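You operate a simulated robot arm through the tools that you are given. There is no shell and no other tool. Be economical: measure what you need, move in short steps, check, and stop when the job is done.

The job below is to be done with a simulated two-armed robot. You get a single attempt, and the scene is never put back.

Task
Take the cap off the long sleeve and lay it down on the long table.

It is judged by the outcome, as a careful person would: the job done as asked, and still so three seconds after it is handed in. It fails if anything else is knocked over, pushed out of place, dropped, spilled or broken. A push-on lid holds only when it is set on centred and level and pressed home; a screw cap is set on level and turned clockwise until tight.

Robot
Two 7-joint arms with two-finger grippers on one trunk, on a base that drives. Base frame: it is fixed to the floor where the robot stands at the start and does not move with it; the origin is under the middle of the robot, x ahead of it, y to its left, z up; the surface under the hand at the start is at about z = 0.8. Readings come in m, rad, newtons and seconds.
The left shoulder is at the start at [0.024, 0.211, 1.156], the right one opposite. With the tool pointing down near the work surface each hand reaches from about 0.1 to 0.76 m from the robot's upright axis, wherever it stands, measured 20 degrees to its own side. Payload 2.2 kg a hand.
The TCP of each hand is the grasp point between the finger pads, 0.019 m short of the fingertips. In the tool frame z runs along the fingers and y along their closing line. The gripper opens to 0.116 m. The gripper's body begins 0.07 m behind the TCP.
Orientation is told as [roll, pitch, yaw] about the base's x, y, z axes, in that order, counted from this pose: with the fingers straight down and closing along the base's y, the tool's x points along the base's -x, its y along +y and its z along -z.

Tools
- The arms move only by the tool nudge_tool. It takes "left_commands", "right_commands" or both (then of equal length, played together; a hand with none holds still); each is a list of rows, each a list of 3 entries, a list of its own where there are three numbers: the shift along the tool's x, y, z in m, then the turn, a rotation vector about the tool's x, y, z in rad, then the finger opening in m, from 0 to 0.116. In form: [[[x, y, z], [ax, ay, az], gripper], ...]. A call has 1 to 12 rows; each row shifts and turns the commanded pose from where the row before left it, along the tool's axes as they then stand. Each row takes 0.2 s and may step no farther than 0.05 m and 0.15 rad from the row before; otherwise, or with a gripper value out of range, the whole call is refused. Where a pose cannot be reached the arm comes as near as it can. A force on the tool above 40 N (or 10 N above the force at the start of the call, whichever is more), or a blocked arm, ends the call early, and 0.2 s more pass. The fingers move at their own pace and stop on an object; they squeeze with about 31 N. The grip force told is the motor's: it shows also when the fingers shut on nothing. Time passes only in rows, and 0.2 s behind the last, so rows that do not move let the fingers close. It gives the time, the measured TCP pose, the force on the tool (base axes), the opening and the grip force at its end, in the units of the frame above (readings bear some noise), with the torque about the TCP (base axes, N m) and any sound that the robot's microphone picked up.
- Cameras (640 x 400 px; columns grow to the right, rows downward): "scene" is now at [0.1192, -0.0597, 1.3401]; the picture's right is [-0.49, -0.87, -0.00], its down [-0.41, 0.23, -0.88] and it looks along [0.77, -0.43, -0.47] (base axes); focal length 268 px, centre (320, 200). "left" rides on the left gripper at [0.069, 0.015, -0.097] in its tool frame; the picture's right is [-0.21, 0.98, 0.00], its down [-0.76, -0.17, -0.63] and it looks along [-0.62, -0.14, 0.77] (tool axes); focal length 251 px, centre (320, 200). "right" rides on the right gripper at [0.069, -0.015, -0.096] in its tool frame; the picture's right is [0.21, 0.98, 0.00], its down [-0.76, 0.17, -0.63] and it looks along [-0.62, 0.14, 0.77] (tool axes); focal length 251 px, centre (320, 200). There is no depth. A picture from a camera that has moved, and an enlarged one, comes with that camera's place and axes in the base frame and with its lens. The place of the scene camera against the robot may be out by one fixed shift of up to 0.012 m in any direction.
- capture(camera): a new picture of that camera. No time passes.
- move_column(by): slides the trunk up (or, below 0, down) by that many m; the arms and the scene camera ride with it, the base frame stays. It gives what a move gives, with no picture.
- base_move(legs): drives the robot by 1 to 6 legs, each [ahead, left, turn to the left] in m, m and rad, along the robot's own axes; the way and the turn of a leg run together, so that a leg with both is an arc; at most 1.5 m and 3.142 rad a leg. The arms and the cameras ride along, it lands a little off, and it stops where it bumps. It gives what a move gives.
- turn_head(pan, tilt): turns the head with the scene camera to pan (to the left, within 1.396 rad either way) and tilt (down, from -0.506 to 1.204), counted from straight ahead of the robot. It gives what a move gives.
- close_up(camera, box): a new picture of the part [left, top, right, bottom] of that camera's present view, enlarged. No time passes.
- finish_job(): hands the job in; it is judged then, once.

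Go step by step. Nothing tells you exact positions but the pictures and the camera data: compare them with the known pose of the tool, close in by small moves and look again before you grip or let go. The budget is 120 turns and 100 pictures, counting those below and the enlarged ones. Unless the task says otherwise, let go and move clear before handing in.

The tools are called after "Emit:" as a command line: name --argument value ..., lists and objects as JSON in quotes. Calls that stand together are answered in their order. nudge_tool: Moves the arms, as the interface text tells. Its arguments: {"type":"object","properties":{"left_commands":{"type":"array"},"right_commands":{"type":"array"}},"required":[]} The other tools are called the same way: move_column (by) slides the trunk up or down; base_move (legs) drives the base; turn_head (pan, tilt) turns the head that bears the scene camera; capture (camera) takes a picture; close_up (camera, box) takes an enlarged picture of a part of a camera's view; finish_job () hands the job in.

At the start:

```text
time: 0.0
left_position: [0.3944, -0.0709, 1.2283]
left_tool_rot: [0.006, -0.001, -0.003]
left_force: [0.6, -0.3, 0.0]
left_ft_torque: [0.01, 0.01, 0.01]
left_opening: 0.1159
left_grip_force: 0.0
right_position: [0.3454, -0.4274, 1.1301]
right_tool_rot: [0.003, 0.0, -0.001]
right_force: [-0.2, -0.7, -0.7]
right_ft_torque: [0.0, 0.0, 0.02]
right_opening: 0.1158
right_grip_force: 0.0
trunk travel left (down, up): [-0.3, 0.19]
robot x, y, heading: [0.0007, -0.0017, -0.0]
head pan, tilt: [-0.508, 0.49]
```

scene: 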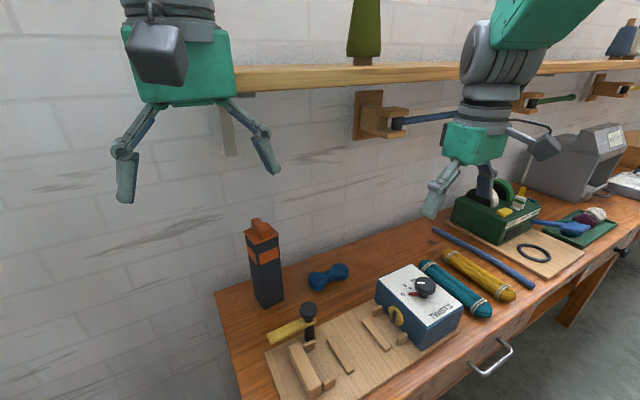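
right: 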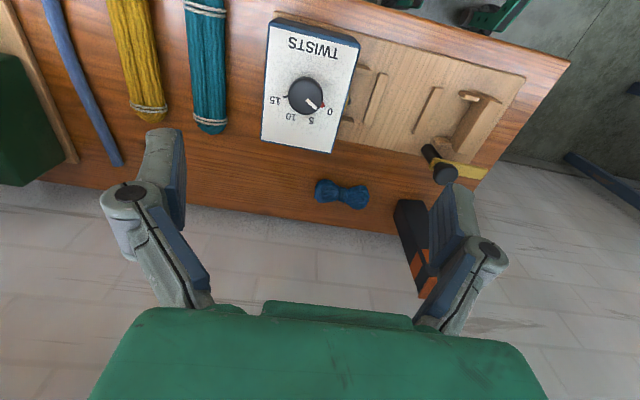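
left: 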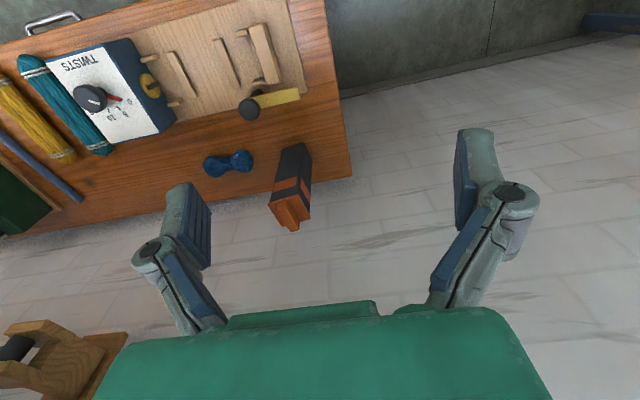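

I see a tall dark sleeve with an orange top standing near the left end of the table, which is probably the long sleeve with its cap. I'll look closer at it and at the rest of the table.

Emit:
close_up --camera "scene" --box '[210, 200, 370, 320]'

Emit:
close_up --camera "left" --box '[200, 80, 360, 240]'

Emit:
close_up --camera "scene" --box '[360, 120, 640, 360]'

```text
3.33 times, centred on (290, 260) of scene
camera zoom: at [0.1192, -0.0597, 1.3401], right [-0.49, -0.87, 0.0], down [-0.41, 0.23, -0.88], along [0.77, -0.43, -0.47], focal length 895 px, centre (420, 0)
```

zoom: 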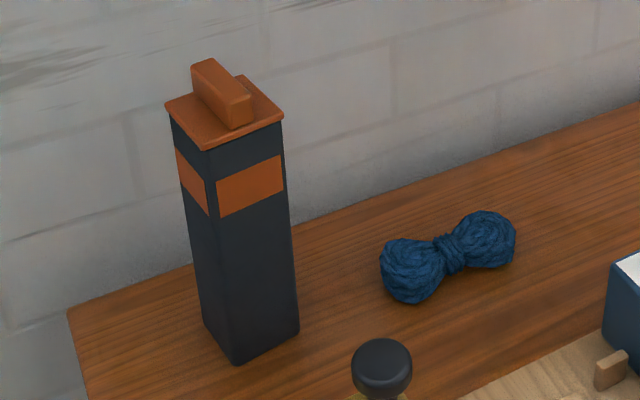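

```text
2.50 times, centred on (280, 160) of left
camera zoom: at [0.3263, -0.056, 1.3262], right [0.22, 0.98, 0.0], down [0.76, -0.17, 0.63], along [0.62, -0.13, -0.78], focal length 629 px, centre (420, 300)
```

zoom: 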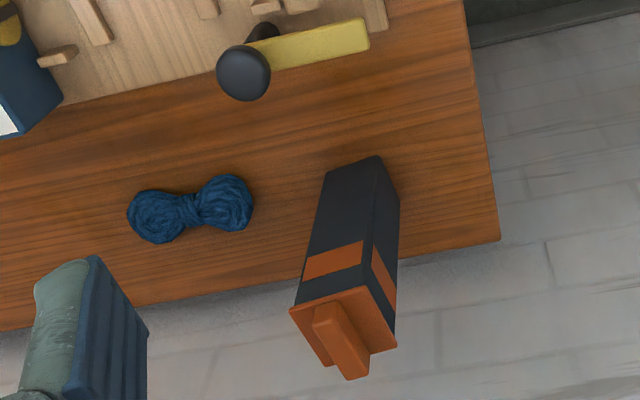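

```text
1.67 times, centred on (500, 240) of scene
camera zoom: at [0.1192, -0.0597, 1.3401], right [-0.49, -0.87, 0.0], down [-0.41, 0.23, -0.88], along [0.77, -0.43, -0.47], focal length 447 px, centre (20, 133)
```

zoom: 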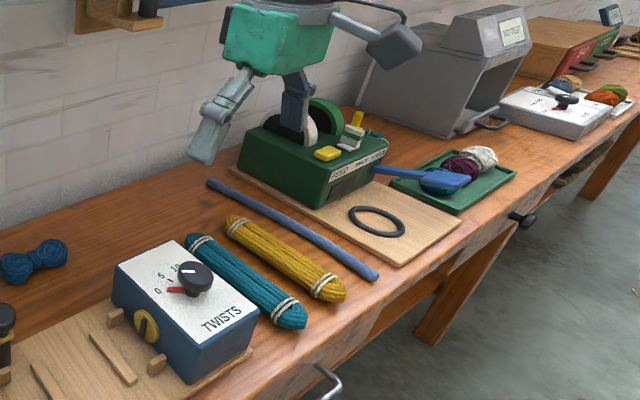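

The orange cap carries a ridge handle. Its centre is at about (0.595, -0.175, 1.00), and the ridge runs roughly along x with a yaw of about 0.14 rad. I'll bring the left hand above it and look again.

Emit:
nudge_tool --left_commands '[[[-0.04, -0.02, 0.016], [0, 0, -0.07], 0.08], [[-0.04, -0.02, 0.016], [0, 0, -0.07], 0.08], [[-0.04, -0.02, 0.016], [0, 0, 0], 0.08], [[-0.04, -0.02, 0.016], [0, 0, 0], 0.08], [[-0.03, -0.02, 0.016], [0, 0, 0], 0.08], [[0, 0, 0], [0, 0, 0], 0.08]]'

Emit:
capture --camera "left"

Emit:
capture --camera "scene"

```text
time: 0.4
left_position: [0.4201, -0.0773, 1.2194]
left_tool_rot: [-0.001, 0.014, 0.064]
left_force: [-27.9, 7.0, 11.5]
left_ft_torque: [-0.75, -3.44, -0.08]
left_opening: 0.0797
left_grip_force: 0.1
right_position: [0.34, -0.418, 1.1341]
right_tool_rot: [-0.006, -0.002, 0.0]
right_force: [0.3, -0.3, 0.3]
right_ft_torque: [-0.02, 0.06, 0.01]
right_opening: 0.1158
right_grip_force: 0.0
trunk travel left (down, up): [-0.3, 0.19]
robot x, y, heading: [0.0022, -0.0007, -0.005]
head pan, tilt: [-0.508, 0.49]
stopped in row 2 (left hand): the force on the tool passed its limit at 109 N (the readings are from after the stop); the commanded pose is now the measured one
```

```text
93 pictures are left
camera left: at [0.3519, -0.0661, 1.3178], right [0.15, 0.99, 0.0], down [0.77, -0.12, 0.62], along [0.61, -0.1, -0.78], focal length 251 px, centre (320, 200)
```

left: 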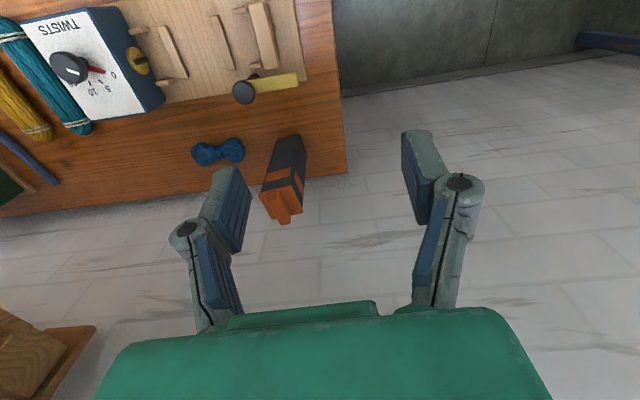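

```text
92 pictures are left
camera scene: at [0.115, -0.0537, 1.3408], right [-0.49, -0.87, 0.0], down [-0.41, 0.23, -0.88], along [0.77, -0.43, -0.47], focal length 268 px, centre (320, 200)
```

scene: 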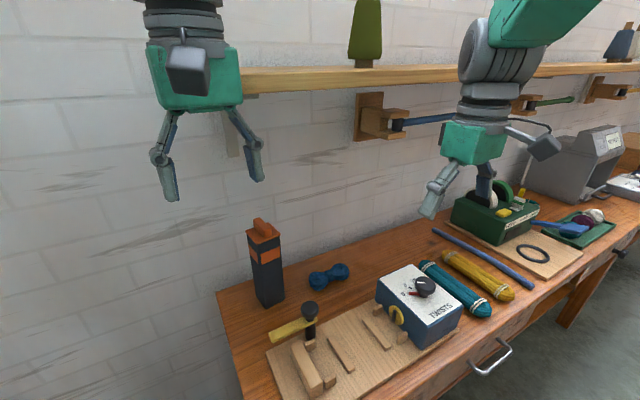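

The left hand bumped the wall shelf, which sits behind and above it. I'll back off, move left to clear the view, and look at the shelf.

Emit:
nudge_tool --left_commands '[[[0.04, 0.01, 0], [0, 0, 0.05], 0.08], [[0.04, 0.04, 0], [0, 0, 0], 0.08], [[0.03, 0.04, 0], [0, 0, 0], 0.08], [[0.02, 0.04, 0], [0, 0, 0], 0.08], [[0, 0.04, 0], [0, 0, 0], 0.08]]'

Emit:
turn_head --pan -0.5 --tilt 0.15

Emit:
capture --camera "scene"

```text
refused: row 2 steps farther than a row can; nothing moved
```

```text
time: 1.3
left_position: [0.4215, -0.0856, 1.2204]
left_tool_rot: [0.003, 0.012, 0.061]
left_force: [-13.7, 0.3, 2.2]
left_ft_torque: [-0.15, -1.54, -0.15]
left_opening: 0.08
left_grip_force: 0.1
right_position: [0.3404, -0.4258, 1.1319]
right_tool_rot: [-0.001, -0.005, 0.001]
right_force: [-0.3, 0.1, 0.3]
right_ft_torque: [0.0, 0.01, 0.02]
right_opening: 0.1161
right_grip_force: 0.2
trunk travel left (down, up): [-0.3, 0.19]
robot x, y, heading: [0.0008, -0.0018, -0.001]
head pan, tilt: [-0.499, 0.15]
```

```text
91 pictures are left
camera scene: at [0.1168, -0.0585, 1.3722], right [-0.48, -0.88, 0.0], down [-0.13, 0.07, -0.99], along [0.87, -0.47, -0.15], focal length 268 px, centre (320, 200)
```

scene: 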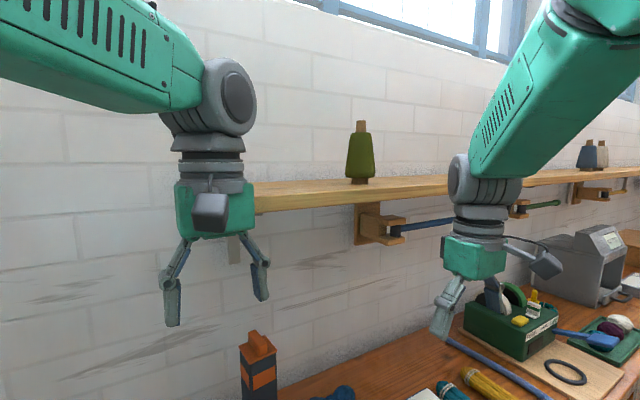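

Emit:
nudge_tool --left_commands '[[[0.04, 0.01, 0], [0, 0, 0.06], 0.08], [[0.03, 0.03, 0], [0, 0, 0], 0.08], [[0.03, 0.035, 0], [0, 0, 0], 0.08], [[0.02, 0.04, 0], [0, 0, 0], 0.08], [[0, 0.04, 0], [0, 0, 0], 0.08]]'

Emit:
capture --camera "scene"

```text
time: 2.5
left_position: [0.3013, 0.0744, 1.2185]
left_tool_rot: [0.004, 0.014, 0.004]
left_force: [-0.8, -0.2, 0.6]
left_ft_torque: [-0.02, 0.0, -0.02]
left_opening: 0.08
left_grip_force: 0.1
right_position: [0.3423, -0.4206, 1.1329]
right_tool_rot: [-0.004, -0.001, 0.001]
right_force: [0.2, 0.1, 0.8]
right_ft_torque: [-0.04, -0.01, 0.02]
right_opening: 0.116
right_grip_force: 0.0
trunk travel left (down, up): [-0.3, 0.19]
robot x, y, heading: [0.0018, -0.0012, 0.006]
head pan, tilt: [-0.499, 0.15]
```

```text
90 pictures are left
camera scene: at [0.12, -0.0537, 1.3721], right [-0.48, -0.88, 0.0], down [-0.13, 0.07, -0.99], along [0.87, -0.47, -0.15], focal length 268 px, centre (320, 200)
```

scene: 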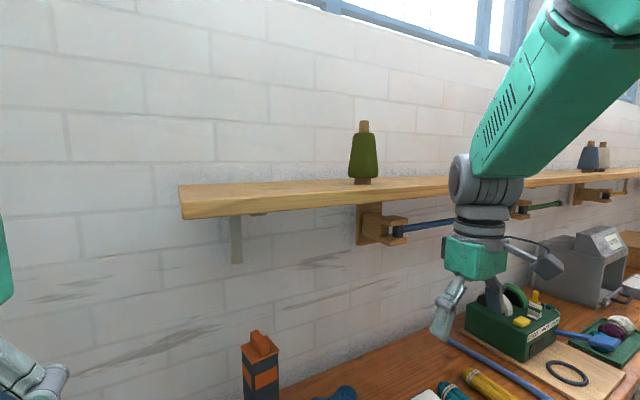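

The shelf overhangs the sleeve: its front edge is at about x 0.48, underside about z 1.30, left end about y -0.06. A vertical hand won't fit, so I'll come in underneath with the hand pitched 45° forward and the fingers closing along y across the ridge. The first move is to a point short of the cap.

Emit:
nudge_tool --left_commands '[[[-0.021, -0.025, 0.015], [0, -0.098, 0], 0.07], [[-0.0194, -0.025, 0.017], [0, -0.098, 0], 0.07], [[-0.0177, -0.025, 0.0188], [0, -0.098, 0], 0.07], [[-0.0157, -0.025, 0.0204], [0, -0.098, 0], 0.07], [[-0.0137, -0.025, 0.0219], [0, -0.098, 0], 0.07], [[-0.0115, -0.025, 0.0231], [0, -0.098, 0], 0.07], [[-0.0091, -0.025, 0.0241], [0, -0.098, 0], 0.07], [[-0.0067, -0.025, 0.0249], [0, -0.098, 0], 0.07]]'

Emit:
turn_head --pan -0.4 --tilt 0.45

Emit:
capture --camera "scene"

Emit:
capture --camera "left"

```text
time: 4.5
left_position: [0.4732, -0.119, 1.1355]
left_tool_rot: [-0.077, -0.799, 0.08]
left_force: [-0.6, 0.1, 1.0]
left_ft_torque: [-0.04, 0.02, 0.03]
left_opening: 0.0701
left_grip_force: 0.0
right_position: [0.3386, -0.42, 1.1346]
right_tool_rot: [-0.002, -0.005, 0.001]
right_force: [0.2, 0.3, 1.2]
right_ft_torque: [-0.03, -0.02, -0.01]
right_opening: 0.1161
right_grip_force: 0.2
trunk travel left (down, up): [-0.3, 0.19]
robot x, y, heading: [0.0004, -0.0016, 0.001]
head pan, tilt: [-0.499, 0.15]
stopped in row 8 (left hand): the arm was blocked; the commanded pose is now the measured one
```

```text
time: 5.3
left_position: [0.4745, -0.1206, 1.1346]
left_tool_rot: [-0.076, -0.797, 0.078]
left_force: [0.9, -0.2, 0.8]
left_ft_torque: [-0.03, 0.04, 0.0]
left_opening: 0.07
left_grip_force: 0.1
right_position: [0.3413, -0.4209, 1.1333]
right_tool_rot: [-0.003, -0.004, 0.001]
right_force: [0.6, 0.0, 0.1]
right_ft_torque: [-0.01, 0.01, 0.01]
right_opening: 0.1161
right_grip_force: 0.0
trunk travel left (down, up): [-0.3, 0.19]
robot x, y, heading: [-0.0019, -0.0014, -0.005]
head pan, tilt: [-0.4, 0.45]
```

```text
89 pictures are left
camera scene: at [0.1242, -0.0504, 1.344], right [-0.39, -0.92, 0.0], down [-0.4, 0.17, -0.9], along [0.83, -0.35, -0.44], focal length 268 px, centre (320, 200)
```

scene: 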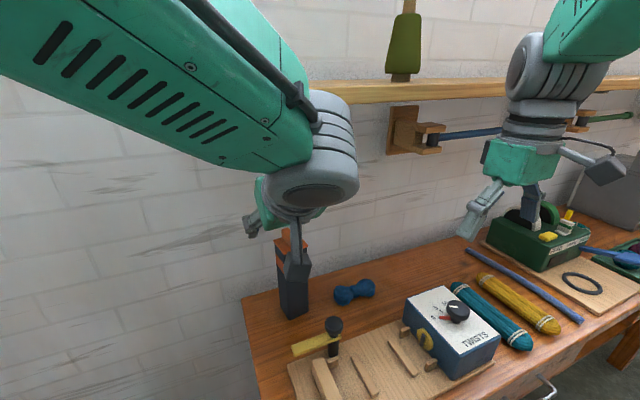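

```text
88 pictures are left
camera left: at [0.356, -0.1068, 1.151], right [0.13, 0.99, 0.1], down [0.08, -0.11, 0.99], along [0.99, -0.12, -0.09], focal length 251 px, centre (320, 200)
```

left: 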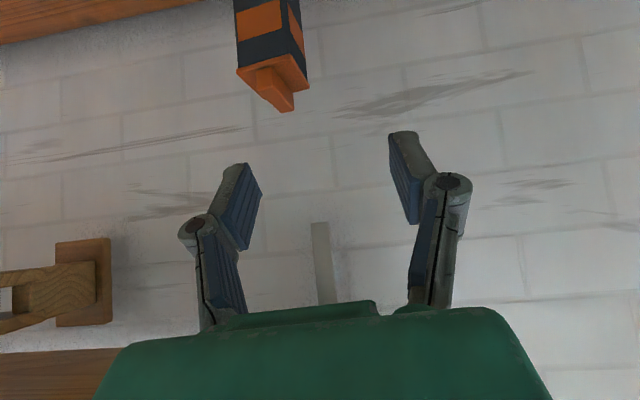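

The arm stopped at an awkward pose, with the forearm near the head and no contact force on the tool. I'll look closer at the cap from here to refine its position and yaw.

Emit:
close_up --camera "left" --box '[200, 0, 360, 120]'

Emit:
close_up --camera "scene" --box '[220, 180, 400, 350]'

```text
3.33 times, centred on (280, 60) of left
camera zoom: at [0.356, -0.1068, 1.151], right [0.13, 0.99, 0.1], down [0.08, -0.11, 0.99], along [0.99, -0.12, -0.09], focal length 838 px, centre (453, 667)
```

zoom: 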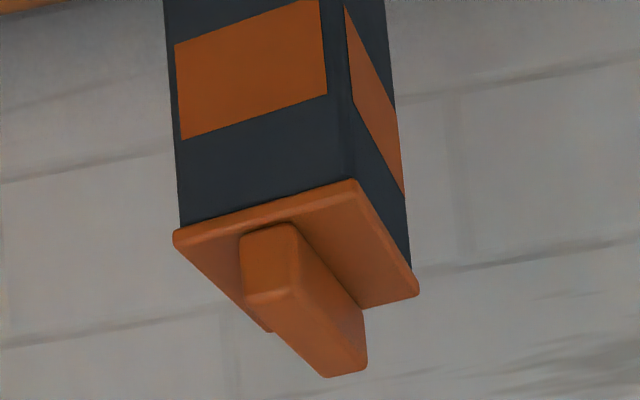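

```text
2.35 times, centred on (310, 265) of scene
camera zoom: at [0.1242, -0.0504, 1.344], right [-0.39, -0.92, 0.0], down [-0.4, 0.17, -0.9], along [0.83, -0.35, -0.44], focal length 632 px, centre (344, 47)
```

zoom: 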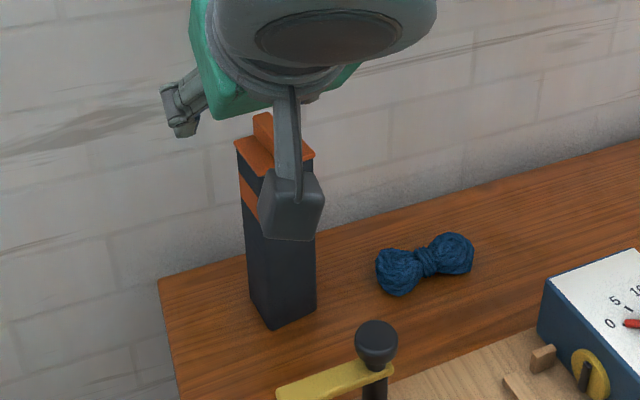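

The cap plate centre comes out at about (0.595, -0.170, 1.003), the ridge top at about z 1.025, and the yaw at about 0.15 rad. I'll shift right, correct the tool's tilt and yaw, and advance partway along the fingers.

Emit:
nudge_tool --left_commands '[[[0, -0.016, 0.012], [-0.03, 0, -0.012], 0.065], [[0, -0.016, 0.012], [-0.03, 0, -0.012], 0.065], [[0, -0.016, 0.012], [-0.03, 0, -0.012], 0.065], [[0, -0.016, 0.012], [-0.03, 0, -0.012], 0.065], [[0, 0, 0.0], [0, 0, 0], 0.065]]'

Emit:
capture --camera "left"

Emit:
capture --camera "scene"

```text
time: 6.5
left_position: [0.5245, -0.1734, 1.1103]
left_tool_rot: [-0.027, -0.792, 0.191]
left_force: [-0.7, -1.0, -0.2]
left_ft_torque: [0.01, -0.01, 0.02]
left_opening: 0.0648
left_grip_force: 0.0
right_position: [0.339, -0.423, 1.1338]
right_tool_rot: [0.0, -0.003, 0.0]
right_force: [-0.2, 0.0, -0.9]
right_ft_torque: [-0.01, -0.04, 0.03]
right_opening: 0.1158
right_grip_force: 0.0
trunk travel left (down, up): [-0.3, 0.19]
robot x, y, heading: [0.003, 0.0017, 0.002]
head pan, tilt: [-0.4, 0.45]
```

```text
85 pictures are left
camera left: at [0.4064, -0.178, 1.1288], right [-0.02, 0.99, 0.13], down [0.1, -0.13, 0.99], along [0.99, 0.03, -0.1], focal length 251 px, centre (320, 200)
```

left: 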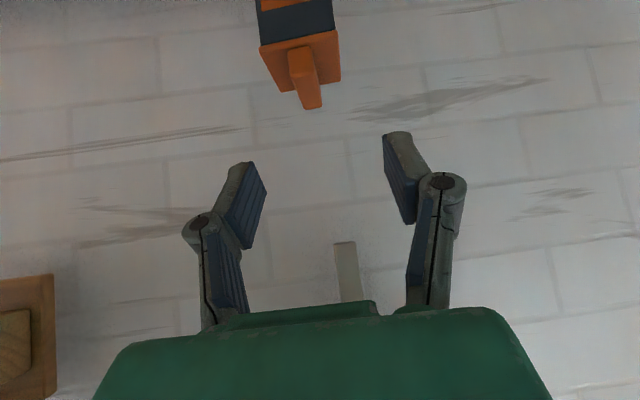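

```text
84 pictures are left
camera scene: at [0.1237, -0.0542, 1.3439], right [-0.39, -0.92, 0.0], down [-0.4, 0.17, -0.9], along [0.83, -0.35, -0.44], focal length 268 px, centre (320, 200)
```

scene: 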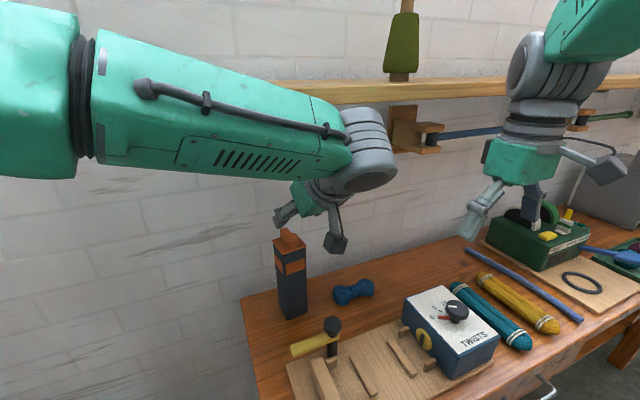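

The tool is now well aligned with the ridge, and the second fix puts the cap at (0.593, -0.170), in agreement with the first. I'll go 6 cm along the fingers and check.

Emit:
nudge_tool --left_commands '[[[0.005, -0.002, 0.02], [0, 0, 0], 0.06], [[0.005, -0.002, 0.02], [0, 0, 0], 0.06], [[0.005, -0.002, 0.02], [0, 0, 0], 0.06], [[0, 0, 0.0], [0, 0, 0], 0.06]]'

Emit:
capture --camera "left"

Emit:
close_up --camera "scene" --box '[220, 180, 400, 330]'

```text
time: 7.5
left_position: [0.5424, -0.1877, 1.0471]
left_tool_rot: [0.005, -0.798, 0.136]
left_force: [-0.7, 0.3, -0.1]
left_ft_torque: [0.04, -0.05, -0.01]
left_opening: 0.0602
left_grip_force: 0.0
right_position: [0.3388, -0.4217, 1.1338]
right_tool_rot: [-0.001, -0.002, 0.0]
right_force: [0.1, 0.0, 0.0]
right_ft_torque: [-0.03, -0.01, 0.01]
right_opening: 0.1162
right_grip_force: 0.1
trunk travel left (down, up): [-0.3, 0.19]
robot x, y, heading: [0.0, 0.0005, 0.004]
head pan, tilt: [-0.4, 0.45]
```

```text
83 pictures are left
camera left: at [0.4242, -0.1888, 1.065], right [0.01, 0.99, 0.16], down [0.1, -0.16, 0.98], along [0.99, 0.0, -0.1], focal length 251 px, centre (320, 200)
```

left: 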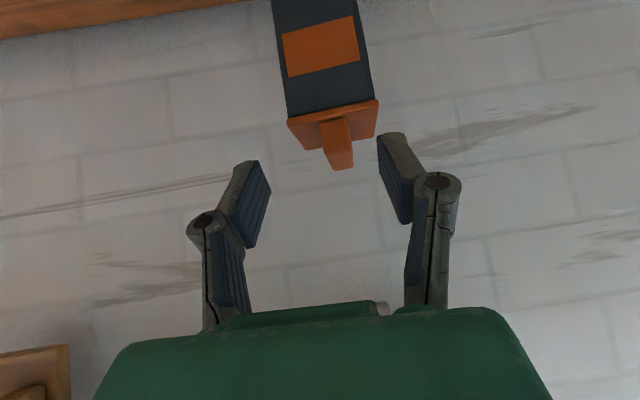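

```text
2.67 times, centred on (310, 255) of scene
camera zoom: at [0.1244, -0.0522, 1.3439], right [-0.39, -0.92, 0.0], down [-0.4, 0.17, -0.9], along [0.83, -0.35, -0.44], focal length 716 px, centre (347, 53)
```

zoom: 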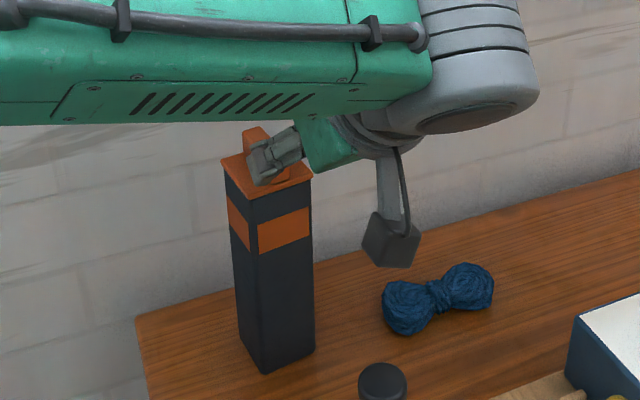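

Three fixes now agree on the cap being at about (0.590, -0.169). I'll centre over the ridge and then slide the fingers down around it.

Emit:
nudge_tool --left_commands '[[[-0.0097, 0.0063, 0], [0, 0, 0], 0.06], [[-0.0096, 0.0062, 0], [0, 0, 0], 0.06], [[0, 0, 0.012], [0, 0, 0], 0.06], [[0, 0, 0.012], [0, 0, 0], 0.06], [[0, 0, 0.012], [0, 0, 0], 0.06], [[0, 0, 0.0], [0, 0, 0], 0.06]]'

Emit:
capture --camera "left"

Emit:
close_up --camera "scene" --box '[220, 180, 400, 330]'

```text
time: 8.9
left_position: [0.5822, -0.167, 1.0356]
left_tool_rot: [0.002, -0.795, 0.14]
left_force: [0.1, 0.5, 0.8]
left_ft_torque: [0.01, 0.01, 0.02]
left_opening: 0.0597
left_grip_force: 0.0
right_position: [0.3396, -0.4217, 1.1331]
right_tool_rot: [-0.001, -0.004, -0.001]
right_force: [-0.2, -0.2, -0.4]
right_ft_torque: [-0.01, -0.03, 0.01]
right_opening: 0.1159
right_grip_force: 0.0
trunk travel left (down, up): [-0.3, 0.19]
robot x, y, heading: [0.0014, 0.0021, 0.0]
head pan, tilt: [-0.4, 0.45]
```

```text
81 pictures are left
camera left: at [0.4634, -0.169, 1.0541], right [0.01, 0.99, 0.15], down [0.1, -0.16, 0.98], along [0.99, 0.01, -0.1], focal length 251 px, centre (320, 200)
```

left: 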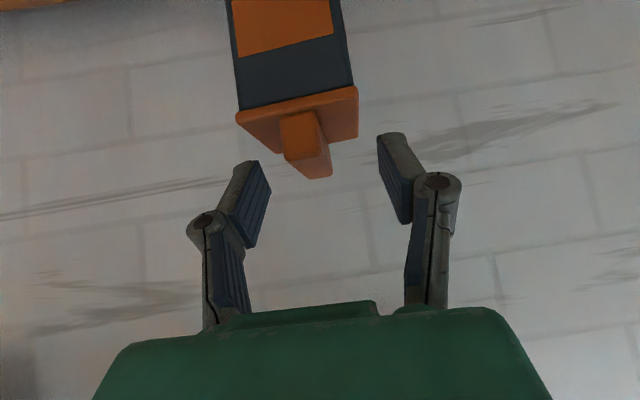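

```text
2.67 times, centred on (310, 255) of scene
camera zoom: at [0.1248, -0.0508, 1.3439], right [-0.39, -0.92, 0.0], down [-0.4, 0.17, -0.9], along [0.83, -0.35, -0.44], focal length 716 px, centre (347, 53)
```

zoom: 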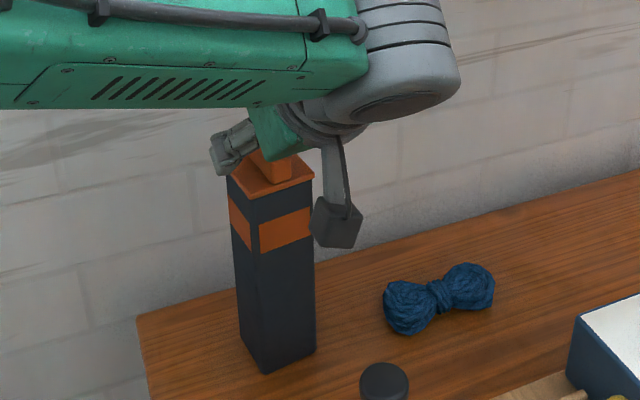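

The fingers are at the ridge, with the hand about 4 mm to its left. I'll shift that much right, go the last centimetre in, and close.

Emit:
nudge_tool --left_commands '[[[0, -0.004, 0.005], [0, 0, 0], 0.06], [[0, 0, 0.005], [0, 0, 0], 0.06], [[0, 0, 0], [0, 0, 0], 0.045]]'

Emit:
capture --camera "left"

Emit:
close_up --camera "scene" --box '[250, 210, 330, 270]'

```text
time: 9.7
left_position: [0.5897, -0.1712, 1.0305]
left_tool_rot: [0.002, -0.794, 0.141]
left_force: [0.4, -0.4, 0.0]
left_ft_torque: [0.03, 0.05, 0.02]
left_opening: 0.0451
left_grip_force: 0.1
right_position: [0.3408, -0.4211, 1.1347]
right_tool_rot: [-0.004, -0.004, 0.001]
right_force: [0.0, 1.6, -0.1]
right_ft_torque: [0.0, -0.02, -0.01]
right_opening: 0.1163
right_grip_force: 0.1
trunk travel left (down, up): [-0.3, 0.19]
robot x, y, heading: [0.0013, -0.0005, 0.005]
head pan, tilt: [-0.4, 0.45]
```

```text
79 pictures are left
camera left: at [0.471, -0.1722, 1.0483], right [0.01, 0.99, 0.15], down [0.1, -0.15, 0.98], along [0.99, 0.0, -0.1], focal length 251 px, centre (320, 200)
```

left: 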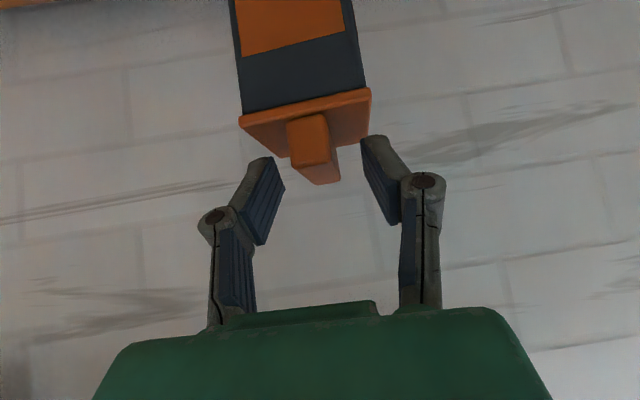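

```text
6.67 times, centred on (290, 240) of scene
camera zoom: at [0.1249, -0.0508, 1.3439], right [-0.39, -0.92, 0.0], down [-0.4, 0.17, -0.9], along [0.83, -0.35, -0.44], focal length 1790 px, centre (520, -67)
```

zoom: 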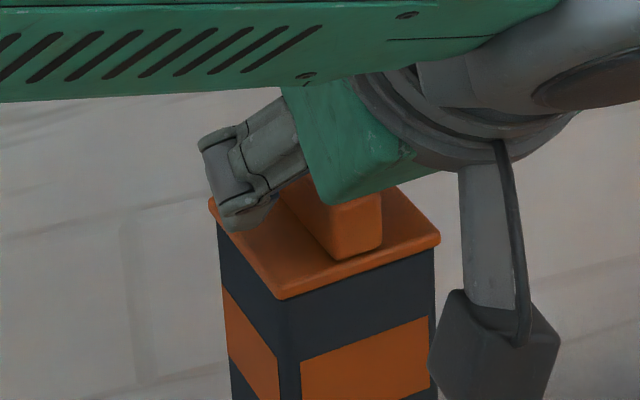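

The fingers straddle the ridge, centred and just above the plate. I'll close on it.

Emit:
nudge_tool --left_commands '[[[0, 0, 0.002], [0, 0, 0], 0.035], [[0, 0, 0], [0, 0, 0], 0.025], [[0, 0, 0], [0, 0, 0], 0.015], [[0, 0, 0], [0, 0, 0], 0.005], [[0, 0, 0], [0, 0, 0], 0.0]]'

Emit:
capture --camera "left"

Emit:
close_up --camera "scene" --box '[220, 200, 380, 330]'

```text
time: 10.9
left_position: [0.5915, -0.1694, 1.0288]
left_tool_rot: [0.0, -0.795, 0.142]
left_force: [-0.5, -0.6, 0.3]
left_ft_torque: [0.02, -0.04, 0.02]
left_opening: 0.0179
left_grip_force: 31.1
right_position: [0.3397, -0.422, 1.1328]
right_tool_rot: [-0.004, -0.003, 0.001]
right_force: [1.8, -0.4, -0.1]
right_ft_torque: [0.03, -0.01, 0.02]
right_opening: 0.1163
right_grip_force: 0.0
trunk travel left (down, up): [-0.3, 0.19]
robot x, y, heading: [-0.001, -0.0005, 0.003]
head pan, tilt: [-0.4, 0.45]
```

```text
77 pictures are left
camera left: at [0.4731, -0.1718, 1.047], right [0.01, 0.99, 0.15], down [0.1, -0.15, 0.98], along [0.99, 0.0, -0.1], focal length 251 px, centre (320, 200)
```

left: 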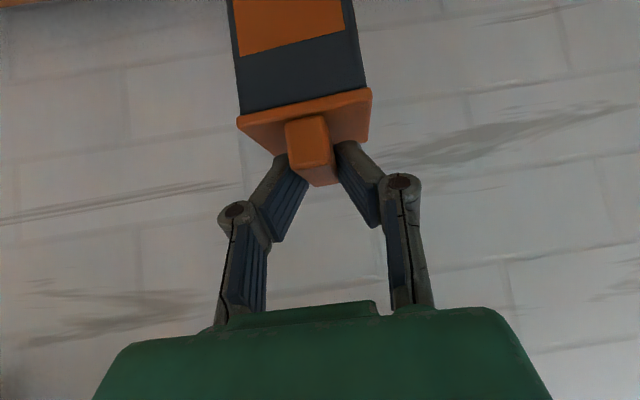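

```text
3.08 times, centred on (300, 265) of scene
camera zoom: at [0.1251, -0.0507, 1.3438], right [-0.39, -0.92, 0.0], down [-0.4, 0.17, -0.9], along [0.83, -0.35, -0.44], focal length 826 px, centre (382, 0)
```

zoom: 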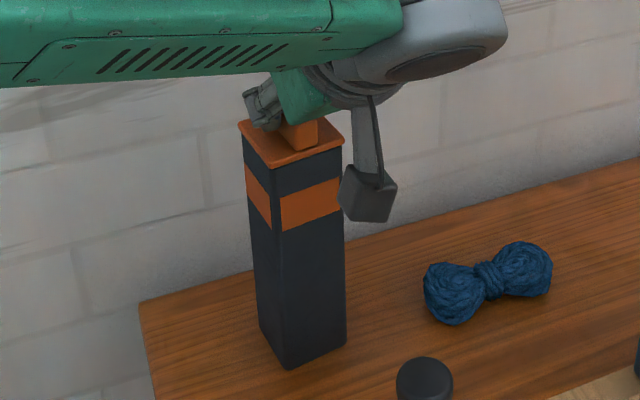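

The ridge is gripped at 18 mm with no side force. I'll lift straight up by a few millimetres and watch the force and the gap.

Emit:
nudge_tool --left_commands '[[[-0.00143, 0, -0.0014], [0, 0, 0], 0.0], [[-0.00143, 0, -0.0014], [0, 0, 0], 0.0], [[-0.00143, 0, -0.0014], [0, 0, 0], 0.0], [[0, 0, 0], [0, 0, 0], 0.0]]'

Emit:
close_up --camera "left" --box '[200, 0, 420, 200]'

Emit:
close_up --camera "scene" --box '[220, 200, 380, 330]'

```text
time: 11.9
left_position: [0.5914, -0.1714, 1.0339]
left_tool_rot: [0.001, -0.796, 0.14]
left_force: [-0.2, 0.3, -0.9]
left_ft_torque: [0.04, 0.03, 0.0]
left_opening: 0.0177
left_grip_force: 30.9
right_position: [0.3414, -0.4202, 1.1338]
right_tool_rot: [-0.003, -0.003, -0.001]
right_force: [0.1, -0.1, -0.3]
right_ft_torque: [-0.03, 0.0, 0.01]
right_opening: 0.1162
right_grip_force: 0.0
trunk travel left (down, up): [-0.3, 0.19]
robot x, y, heading: [0.0013, -0.0022, 0.003]
head pan, tilt: [-0.4, 0.45]
```

```text
2.00 times, centred on (310, 100) of left
camera zoom: at [0.4723, -0.1721, 1.0524], right [0.01, 0.99, 0.15], down [0.1, -0.15, 0.98], along [0.99, 0.0, -0.1], focal length 503 px, centre (340, 400)
```

zoom: 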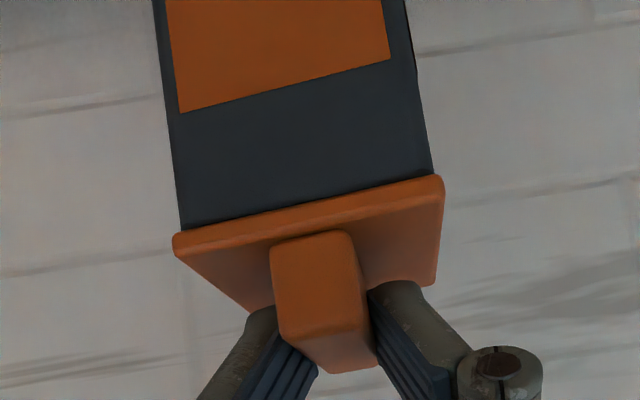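

```text
3.08 times, centred on (300, 265) of scene
camera zoom: at [0.1253, -0.0508, 1.3438], right [-0.39, -0.92, 0.0], down [-0.4, 0.17, -0.9], along [0.83, -0.35, -0.44], focal length 826 px, centre (382, 0)
```

zoom: 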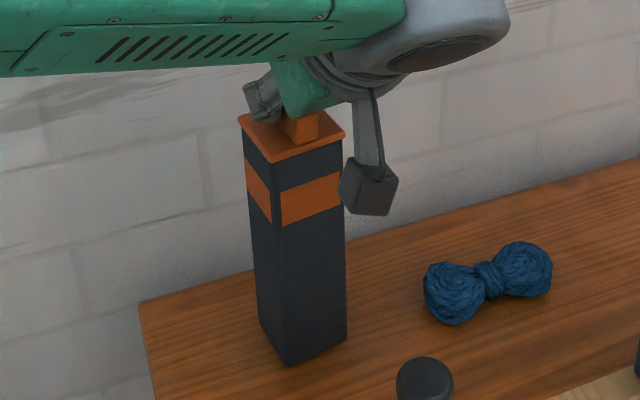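

The sleeve came up together with the cap, so the push fit holds more than the sleeve's weight. I'll set it back down at once, keep the cap gripped to steady it, and bring the right hand in from the right side to hold the body.

Emit:
nudge_tool --left_commands '[[[0.00143, 0, 0.0014], [0, 0, 0], 0.0], [[0.00143, 0, 0.0014], [0, 0, 0], 0.0], [[0.00143, 0, 0.0014], [0, 0, 0], 0.0], [[0, 0, 0], [0, 0, 0], 0.0]]'

Emit:
capture --camera "scene"

Emit:
capture --camera "right"

```text
time: 12.9
left_position: [0.5912, -0.1714, 1.0288]
left_tool_rot: [-0.001, -0.796, 0.142]
left_force: [-0.5, -0.2, -1.1]
left_ft_torque: [0.02, 0.01, 0.0]
left_opening: 0.0179
left_grip_force: 30.8
right_position: [0.3403, -0.4214, 1.1335]
right_tool_rot: [-0.003, -0.003, 0.0]
right_force: [-0.4, -0.6, -0.8]
right_ft_torque: [0.01, 0.04, -0.02]
right_opening: 0.1164
right_grip_force: 0.0
trunk travel left (down, up): [-0.3, 0.19]
robot x, y, heading: [0.0004, -0.0022, 0.002]
head pan, tilt: [-0.4, 0.45]
heard: snap
```

```text
73 pictures are left
camera scene: at [0.1251, -0.0507, 1.3438], right [-0.39, -0.92, 0.0], down [-0.4, 0.17, -0.9], along [0.83, -0.35, -0.44], focal length 268 px, centre (320, 200)
```

scene: 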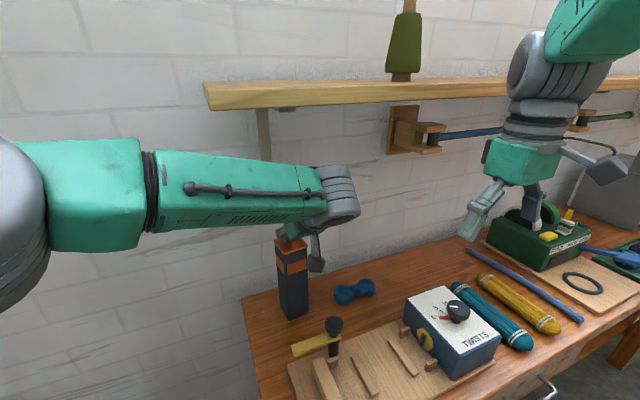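

```text
72 pictures are left
camera right: at [0.2712, -0.437, 1.2284], right [-0.21, 0.98, 0.0], down [0.75, 0.17, 0.63], along [0.62, 0.13, -0.77], focal length 251 px, centre (320, 200)
```

right: 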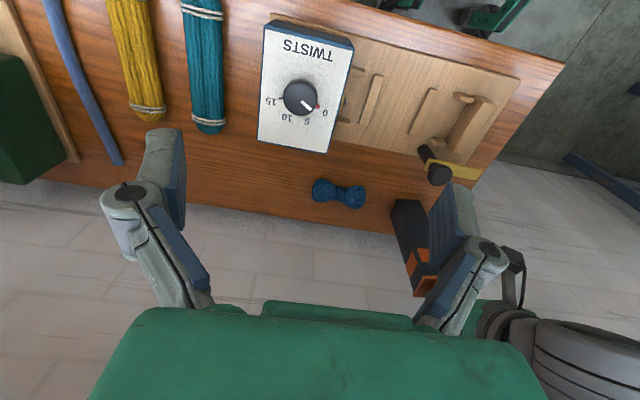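

I heard a snap on lowering, so the cap may in fact have partly lifted and then reseated. I'll compare the same views now.

Emit:
close_up --camera "left" --box '[200, 0, 420, 200]'

Emit:
close_up --camera "scene" --box '[220, 200, 380, 330]'

```text
2.00 times, centred on (310, 100) of left
camera zoom: at [0.4721, -0.1717, 1.0469], right [0.01, 0.99, 0.15], down [0.1, -0.15, 0.98], along [0.99, 0.0, -0.1], focal length 503 px, centre (340, 400)
```

zoom: 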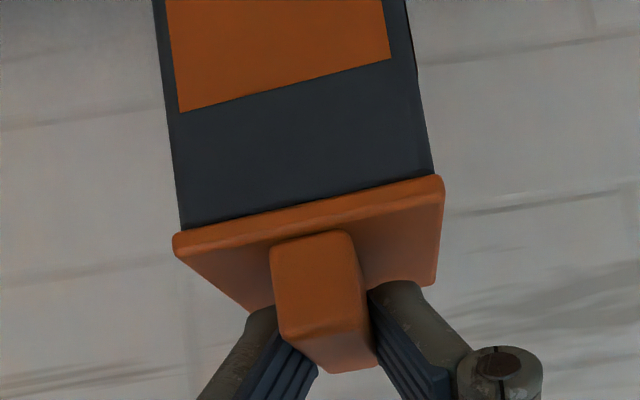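

```text
3.08 times, centred on (300, 265) of scene
camera zoom: at [0.1251, -0.0507, 1.3438], right [-0.39, -0.92, 0.0], down [-0.4, 0.17, -0.9], along [0.83, -0.35, -0.44], focal length 826 px, centre (382, 0)
```

zoom: 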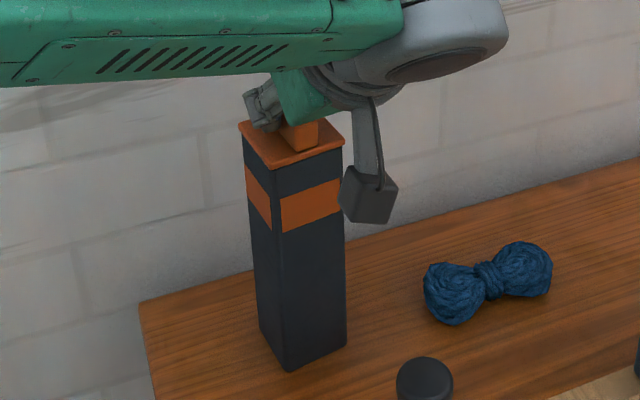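

The pictures match, so the sleeve did rise with the cap and now stands back in its place. Next I'll turn the right hand about 98° so its fingers can point left (+y) and close along x, still well clear of everything.

Emit:
nudge_tool --right_commands '[[[0, 0, 0], [0, 0, -0.143], 0.1], [[0, 0, 0], [0, 0, -0.143], 0.1], [[0, 0, 0], [0, 0, -0.143], 0.1], [[0, 0, 0], [0, 0, -0.143], 0.1], [[0, 0, 0], [0, 0, -0.143], 0.1], [[0, 0, 0], [0, 0, -0.143], 0.1], [[0, 0, 0], [0, 0, -0.143], 0.1], [[0, 0, 0], [0, 0, -0.143], 0.1], [[0, 0, 0], [0, 0, -0.143], 0.1], [[0, 0, 0], [0, 0, -0.143], 0.1], [[0, 0, 0], [0, 0, -0.143], 0.1], [[0, 0, 0], [0, 0, -0.143], 0.1]]'

Emit:
capture --camera "scene"

```text
time: 15.5
left_position: [0.5908, -0.1704, 1.0281]
left_tool_rot: [0.001, -0.795, 0.141]
left_force: [0.1, -0.2, 0.2]
left_ft_torque: [-0.05, 0.04, -0.02]
left_opening: 0.0179
left_grip_force: 31.3
right_position: [0.341, -0.4208, 1.1333]
right_tool_rot: [-0.003, 0.003, 1.717]
right_force: [-0.3, 0.2, 0.9]
right_ft_torque: [0.02, -0.01, 0.02]
right_opening: 0.1001
right_grip_force: 0.0
trunk travel left (down, up): [-0.3, 0.19]
robot x, y, heading: [-0.0007, -0.0026, -0.001]
head pan, tilt: [-0.4, 0.45]
```

```text
69 pictures are left
camera scene: at [0.1251, -0.0507, 1.3438], right [-0.39, -0.92, 0.0], down [-0.4, 0.17, -0.9], along [0.83, -0.35, -0.44], focal length 268 px, centre (320, 200)
```

scene: 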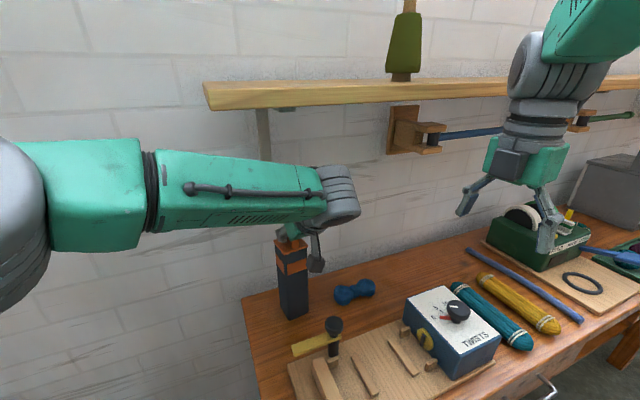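

Yaw is set. Now I'll tilt the hand 45° so the fingers point left and down, moving a little forward and down meanwhile.

Emit:
nudge_tool --right_commands '[[[0, -0.012, 0.012], [0, -0.131, 0], 0.1], [[0.0016, -0.012, 0.0119], [0, -0.131, 0], 0.1], [[0.0031, -0.012, 0.0116], [0, -0.131, 0], 0.1], [[0.0046, -0.012, 0.0111], [0, -0.131, 0], 0.1], [[0.006, -0.012, 0.0104], [0, -0.131, 0], 0.1], [[0.0073, -0.012, 0.0095], [0, -0.131, 0], 0.1], [[0, 0, 0], [0, 0, 0], 0.1]]'

Emit:
capture --camera "scene"

Emit:
capture --camera "right"

```text
time: 17.1
left_position: [0.5896, -0.1722, 1.0288]
left_tool_rot: [0.002, -0.796, 0.14]
left_force: [-0.3, 0.5, -0.3]
left_ft_torque: [-0.01, 0.02, 0.0]
left_opening: 0.018
left_grip_force: 31.2
right_position: [0.4125, -0.4126, 1.0622]
right_tool_rot: [-0.004, -0.782, 1.719]
right_force: [0.4, 0.0, -0.1]
right_ft_torque: [-0.01, -0.01, -0.02]
right_opening: 0.1001
right_grip_force: 0.1
trunk travel left (down, up): [-0.3, 0.19]
robot x, y, heading: [0.0002, 0.0011, 0.001]
head pan, tilt: [-0.4, 0.45]
```

```text
68 pictures are left
camera scene: at [0.1251, -0.0547, 1.3437], right [-0.39, -0.92, 0.0], down [-0.4, 0.17, -0.9], along [0.83, -0.35, -0.44], focal length 268 px, centre (320, 200)
```

scene: 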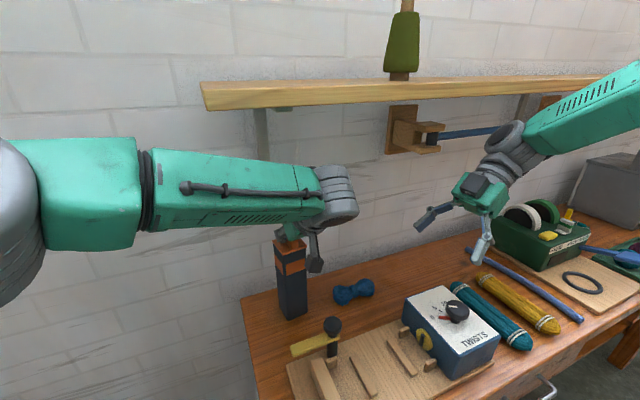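

```text
67 pictures are left
camera right: at [0.4441, -0.5267, 1.0805], right [-0.94, -0.29, -0.15], down [-0.18, 0.06, 0.98], along [-0.28, 0.95, -0.11], focal length 251 px, centre (320, 200)
```

right: 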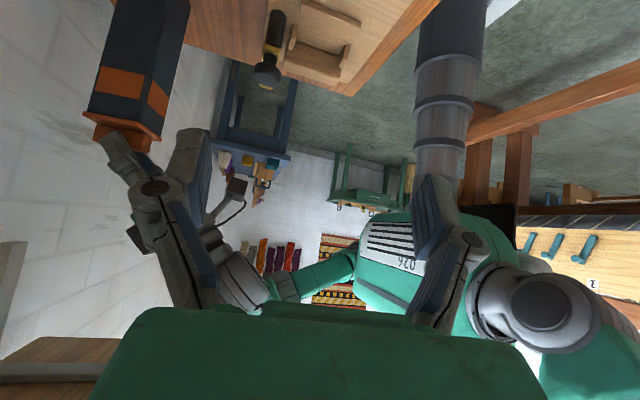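

That works well, and the right camera sees the sleeve. I'll move the right hand halfway to its pre-grasp point on the right side of the sleeve.

Emit:
nudge_tool --right_commands '[[[-0.0031, -0.0178, 0.0121], [0, 0, 0], 0.09], [[-0.0031, -0.0178, 0.0121], [0, 0, 0], 0.09], [[-0.0031, -0.0178, 0.0121], [0, 0, 0], 0.09], [[-0.0031, -0.0178, 0.0121], [0, 0, 0], 0.09], [[-0.0031, -0.0178, 0.0121], [0, 0, 0], 0.09], [[-0.0031, -0.0178, 0.0121], [0, 0, 0], 0.09], [[0, 0, 0], [0, 0, 0], 0.09]]'

Emit:
capture --camera "scene"

Emit:
capture --camera "right"

```text
time: 18.7
left_position: [0.5901, -0.1711, 1.0286]
left_tool_rot: [0.002, -0.795, 0.142]
left_force: [-0.2, -0.5, -0.3]
left_ft_torque: [0.01, 0.04, -0.03]
left_opening: 0.0181
left_grip_force: 30.5
right_position: [0.5075, -0.333, 1.0243]
right_tool_rot: [-0.004, -0.784, 1.72]
right_force: [-0.4, -0.2, 0.6]
right_ft_torque: [-0.02, 0.01, -0.01]
right_opening: 0.09
right_grip_force: 0.0
trunk travel left (down, up): [-0.3, 0.19]
robot x, y, heading: [-0.0004, -0.0004, -0.002]
head pan, tilt: [-0.4, 0.45]
```

```text
66 pictures are left
camera scene: at [0.1258, -0.0524, 1.3437], right [-0.39, -0.92, 0.0], down [-0.4, 0.17, -0.9], along [0.83, -0.35, -0.44], focal length 268 px, centre (320, 200)
```

scene: 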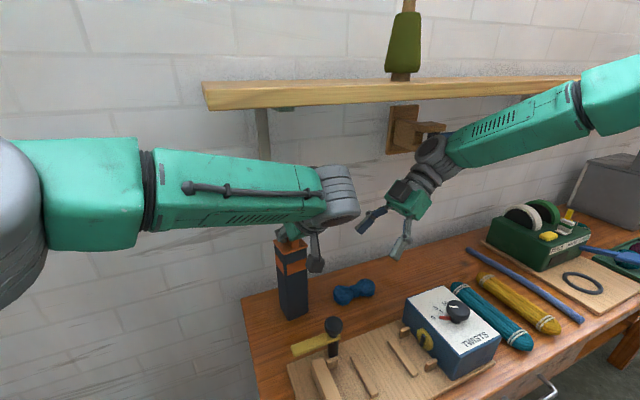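

```text
65 pictures are left
camera right: at [0.5406, -0.4479, 1.0431], right [-0.94, -0.29, -0.16], down [-0.18, 0.06, 0.98], along [-0.28, 0.95, -0.11], focal length 251 px, centre (320, 200)
```

right: 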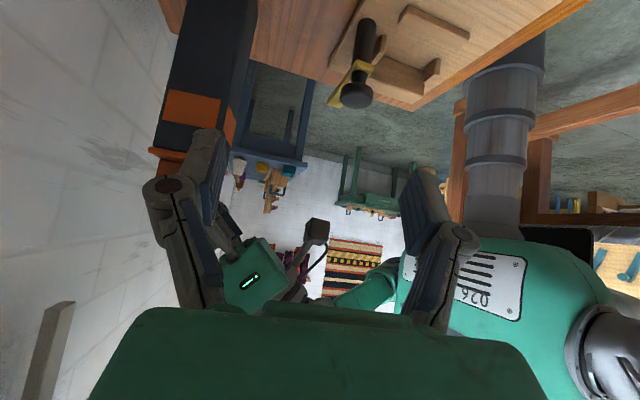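

The wall clamp is near the right wrist's path, so I'll first go left and down along the fingers while still in front of the clamp, and shift forward after that.

Emit:
nudge_tool --right_commands '[[[0, -0.0022, 0.0212], [0, 0, 0], 0.09], [[0, -0.0022, 0.0212], [0, 0, 0], 0.09], [[0, -0.0022, 0.0212], [0, 0, 0], 0.09], [[0, -0.0022, 0.0212], [0, 0, 0], 0.09], [[0, -0.0022, 0.0212], [0, 0, 0], 0.09], [[0, -0.0022, 0.0212], [0, 0, 0], 0.09], [[0, 0, 0], [0, 0, 0], 0.09]]'

Emit:
capture --camera "scene"

Emit:
capture --camera "right"

```text
time: 20.3
left_position: [0.5919, -0.1697, 1.0296]
left_tool_rot: [-0.001, -0.797, 0.143]
left_force: [-0.7, -0.2, -0.1]
left_ft_torque: [0.03, 0.03, -0.01]
left_opening: 0.0176
left_grip_force: 30.9
right_position: [0.5091, -0.2402, 0.9334]
right_tool_rot: [-0.006, -0.785, 1.719]
right_force: [-0.2, 0.0, -0.5]
right_ft_torque: [-0.02, -0.03, 0.01]
right_opening: 0.09
right_grip_force: 0.2
trunk travel left (down, up): [-0.3, 0.19]
robot x, y, heading: [0.0005, -0.0003, -0.002]
head pan, tilt: [-0.4, 0.45]
```

```text
64 pictures are left
camera scene: at [0.1262, -0.052, 1.3437], right [-0.39, -0.92, 0.0], down [-0.4, 0.17, -0.9], along [0.83, -0.35, -0.44], focal length 268 px, centre (320, 200)
```

scene: 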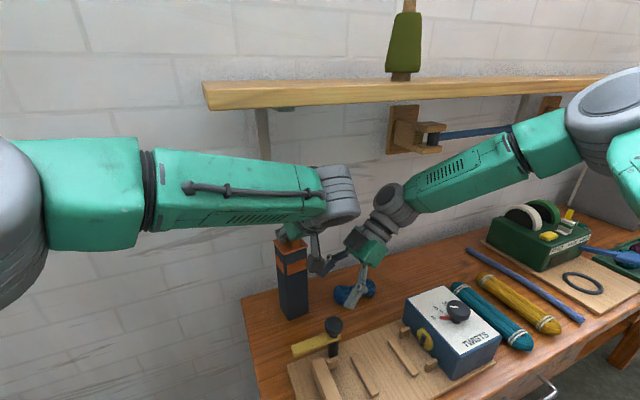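

```text
63 pictures are left
camera right: at [0.5412, -0.3542, 0.952], right [-0.94, -0.29, -0.15], down [-0.18, 0.06, 0.98], along [-0.28, 0.95, -0.11], focal length 251 px, centre (320, 200)
```

right: 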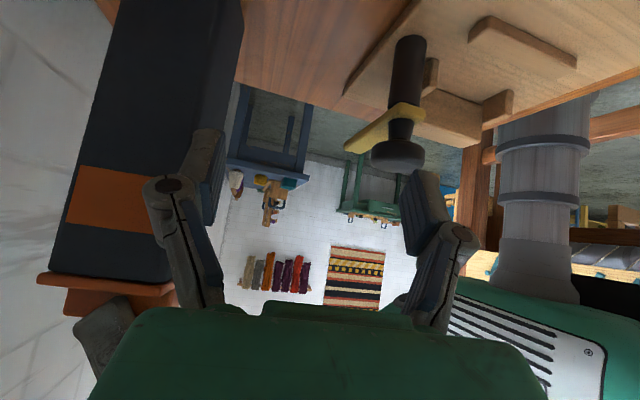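

The standing black-knobbed tool is just below the near finger, so I won't go lower here. I'll shift forward along x, backing off slightly, to line up with the sleeve.

Emit:
nudge_tool --right_commands '[[[0, -0.015, -0.004], [0, 0, 0], 0.09], [[0, -0.015, -0.004], [0, 0, 0], 0.09], [[0, -0.015, -0.004], [0, 0, 0], 0.09], [[0, -0.015, 0], [0, 0, 0], 0.09], [[0, -0.015, 0], [0, 0, 0], 0.09], [[0, -0.015, 0], [0, 0, 0], 0.09], [[0, 0, 0], [0, 0, 0], 0.09]]'

Emit:
capture --camera "scene"

Emit:
capture --camera "right"

```text
time: 21.9
left_position: [0.5902, -0.1705, 1.0283]
left_tool_rot: [0.002, -0.797, 0.141]
left_force: [0.0, -0.5, 0.5]
left_ft_torque: [0.01, 0.0, 0.01]
left_opening: 0.0177
left_grip_force: 31.5
right_position: [0.5992, -0.2368, 0.9428]
right_tool_rot: [-0.005, -0.784, 1.719]
right_force: [-0.5, -0.1, 0.6]
right_ft_torque: [0.02, -0.02, -0.02]
right_opening: 0.0901
right_grip_force: 0.1
trunk travel left (down, up): [-0.3, 0.19]
robot x, y, heading: [-0.0012, -0.0002, 0.002]
head pan, tilt: [-0.4, 0.45]
```

```text
62 pictures are left
camera scene: at [0.1266, -0.0517, 1.3437], right [-0.39, -0.92, 0.0], down [-0.41, 0.17, -0.9], along [0.83, -0.35, -0.44], focal length 268 px, centre (320, 200)
```

scene: 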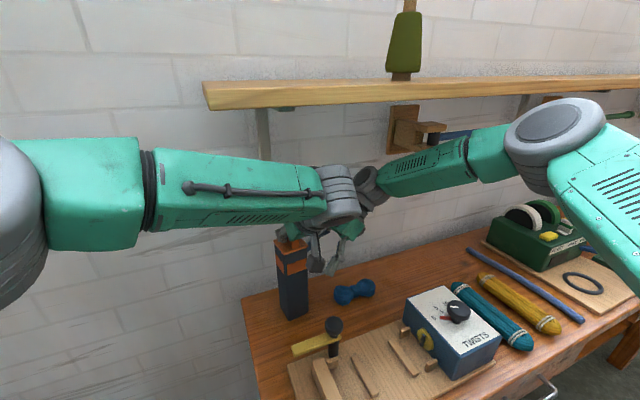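

```text
61 pictures are left
camera right: at [0.6305, -0.351, 0.9615], right [-0.94, -0.29, -0.15], down [-0.18, 0.06, 0.98], along [-0.28, 0.95, -0.11], focal length 251 px, centre (320, 200)
```

right: 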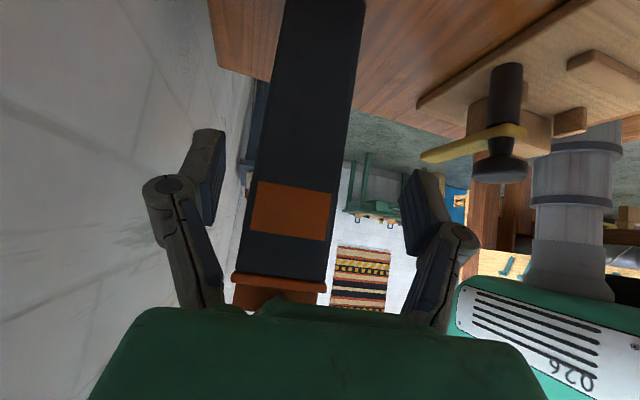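

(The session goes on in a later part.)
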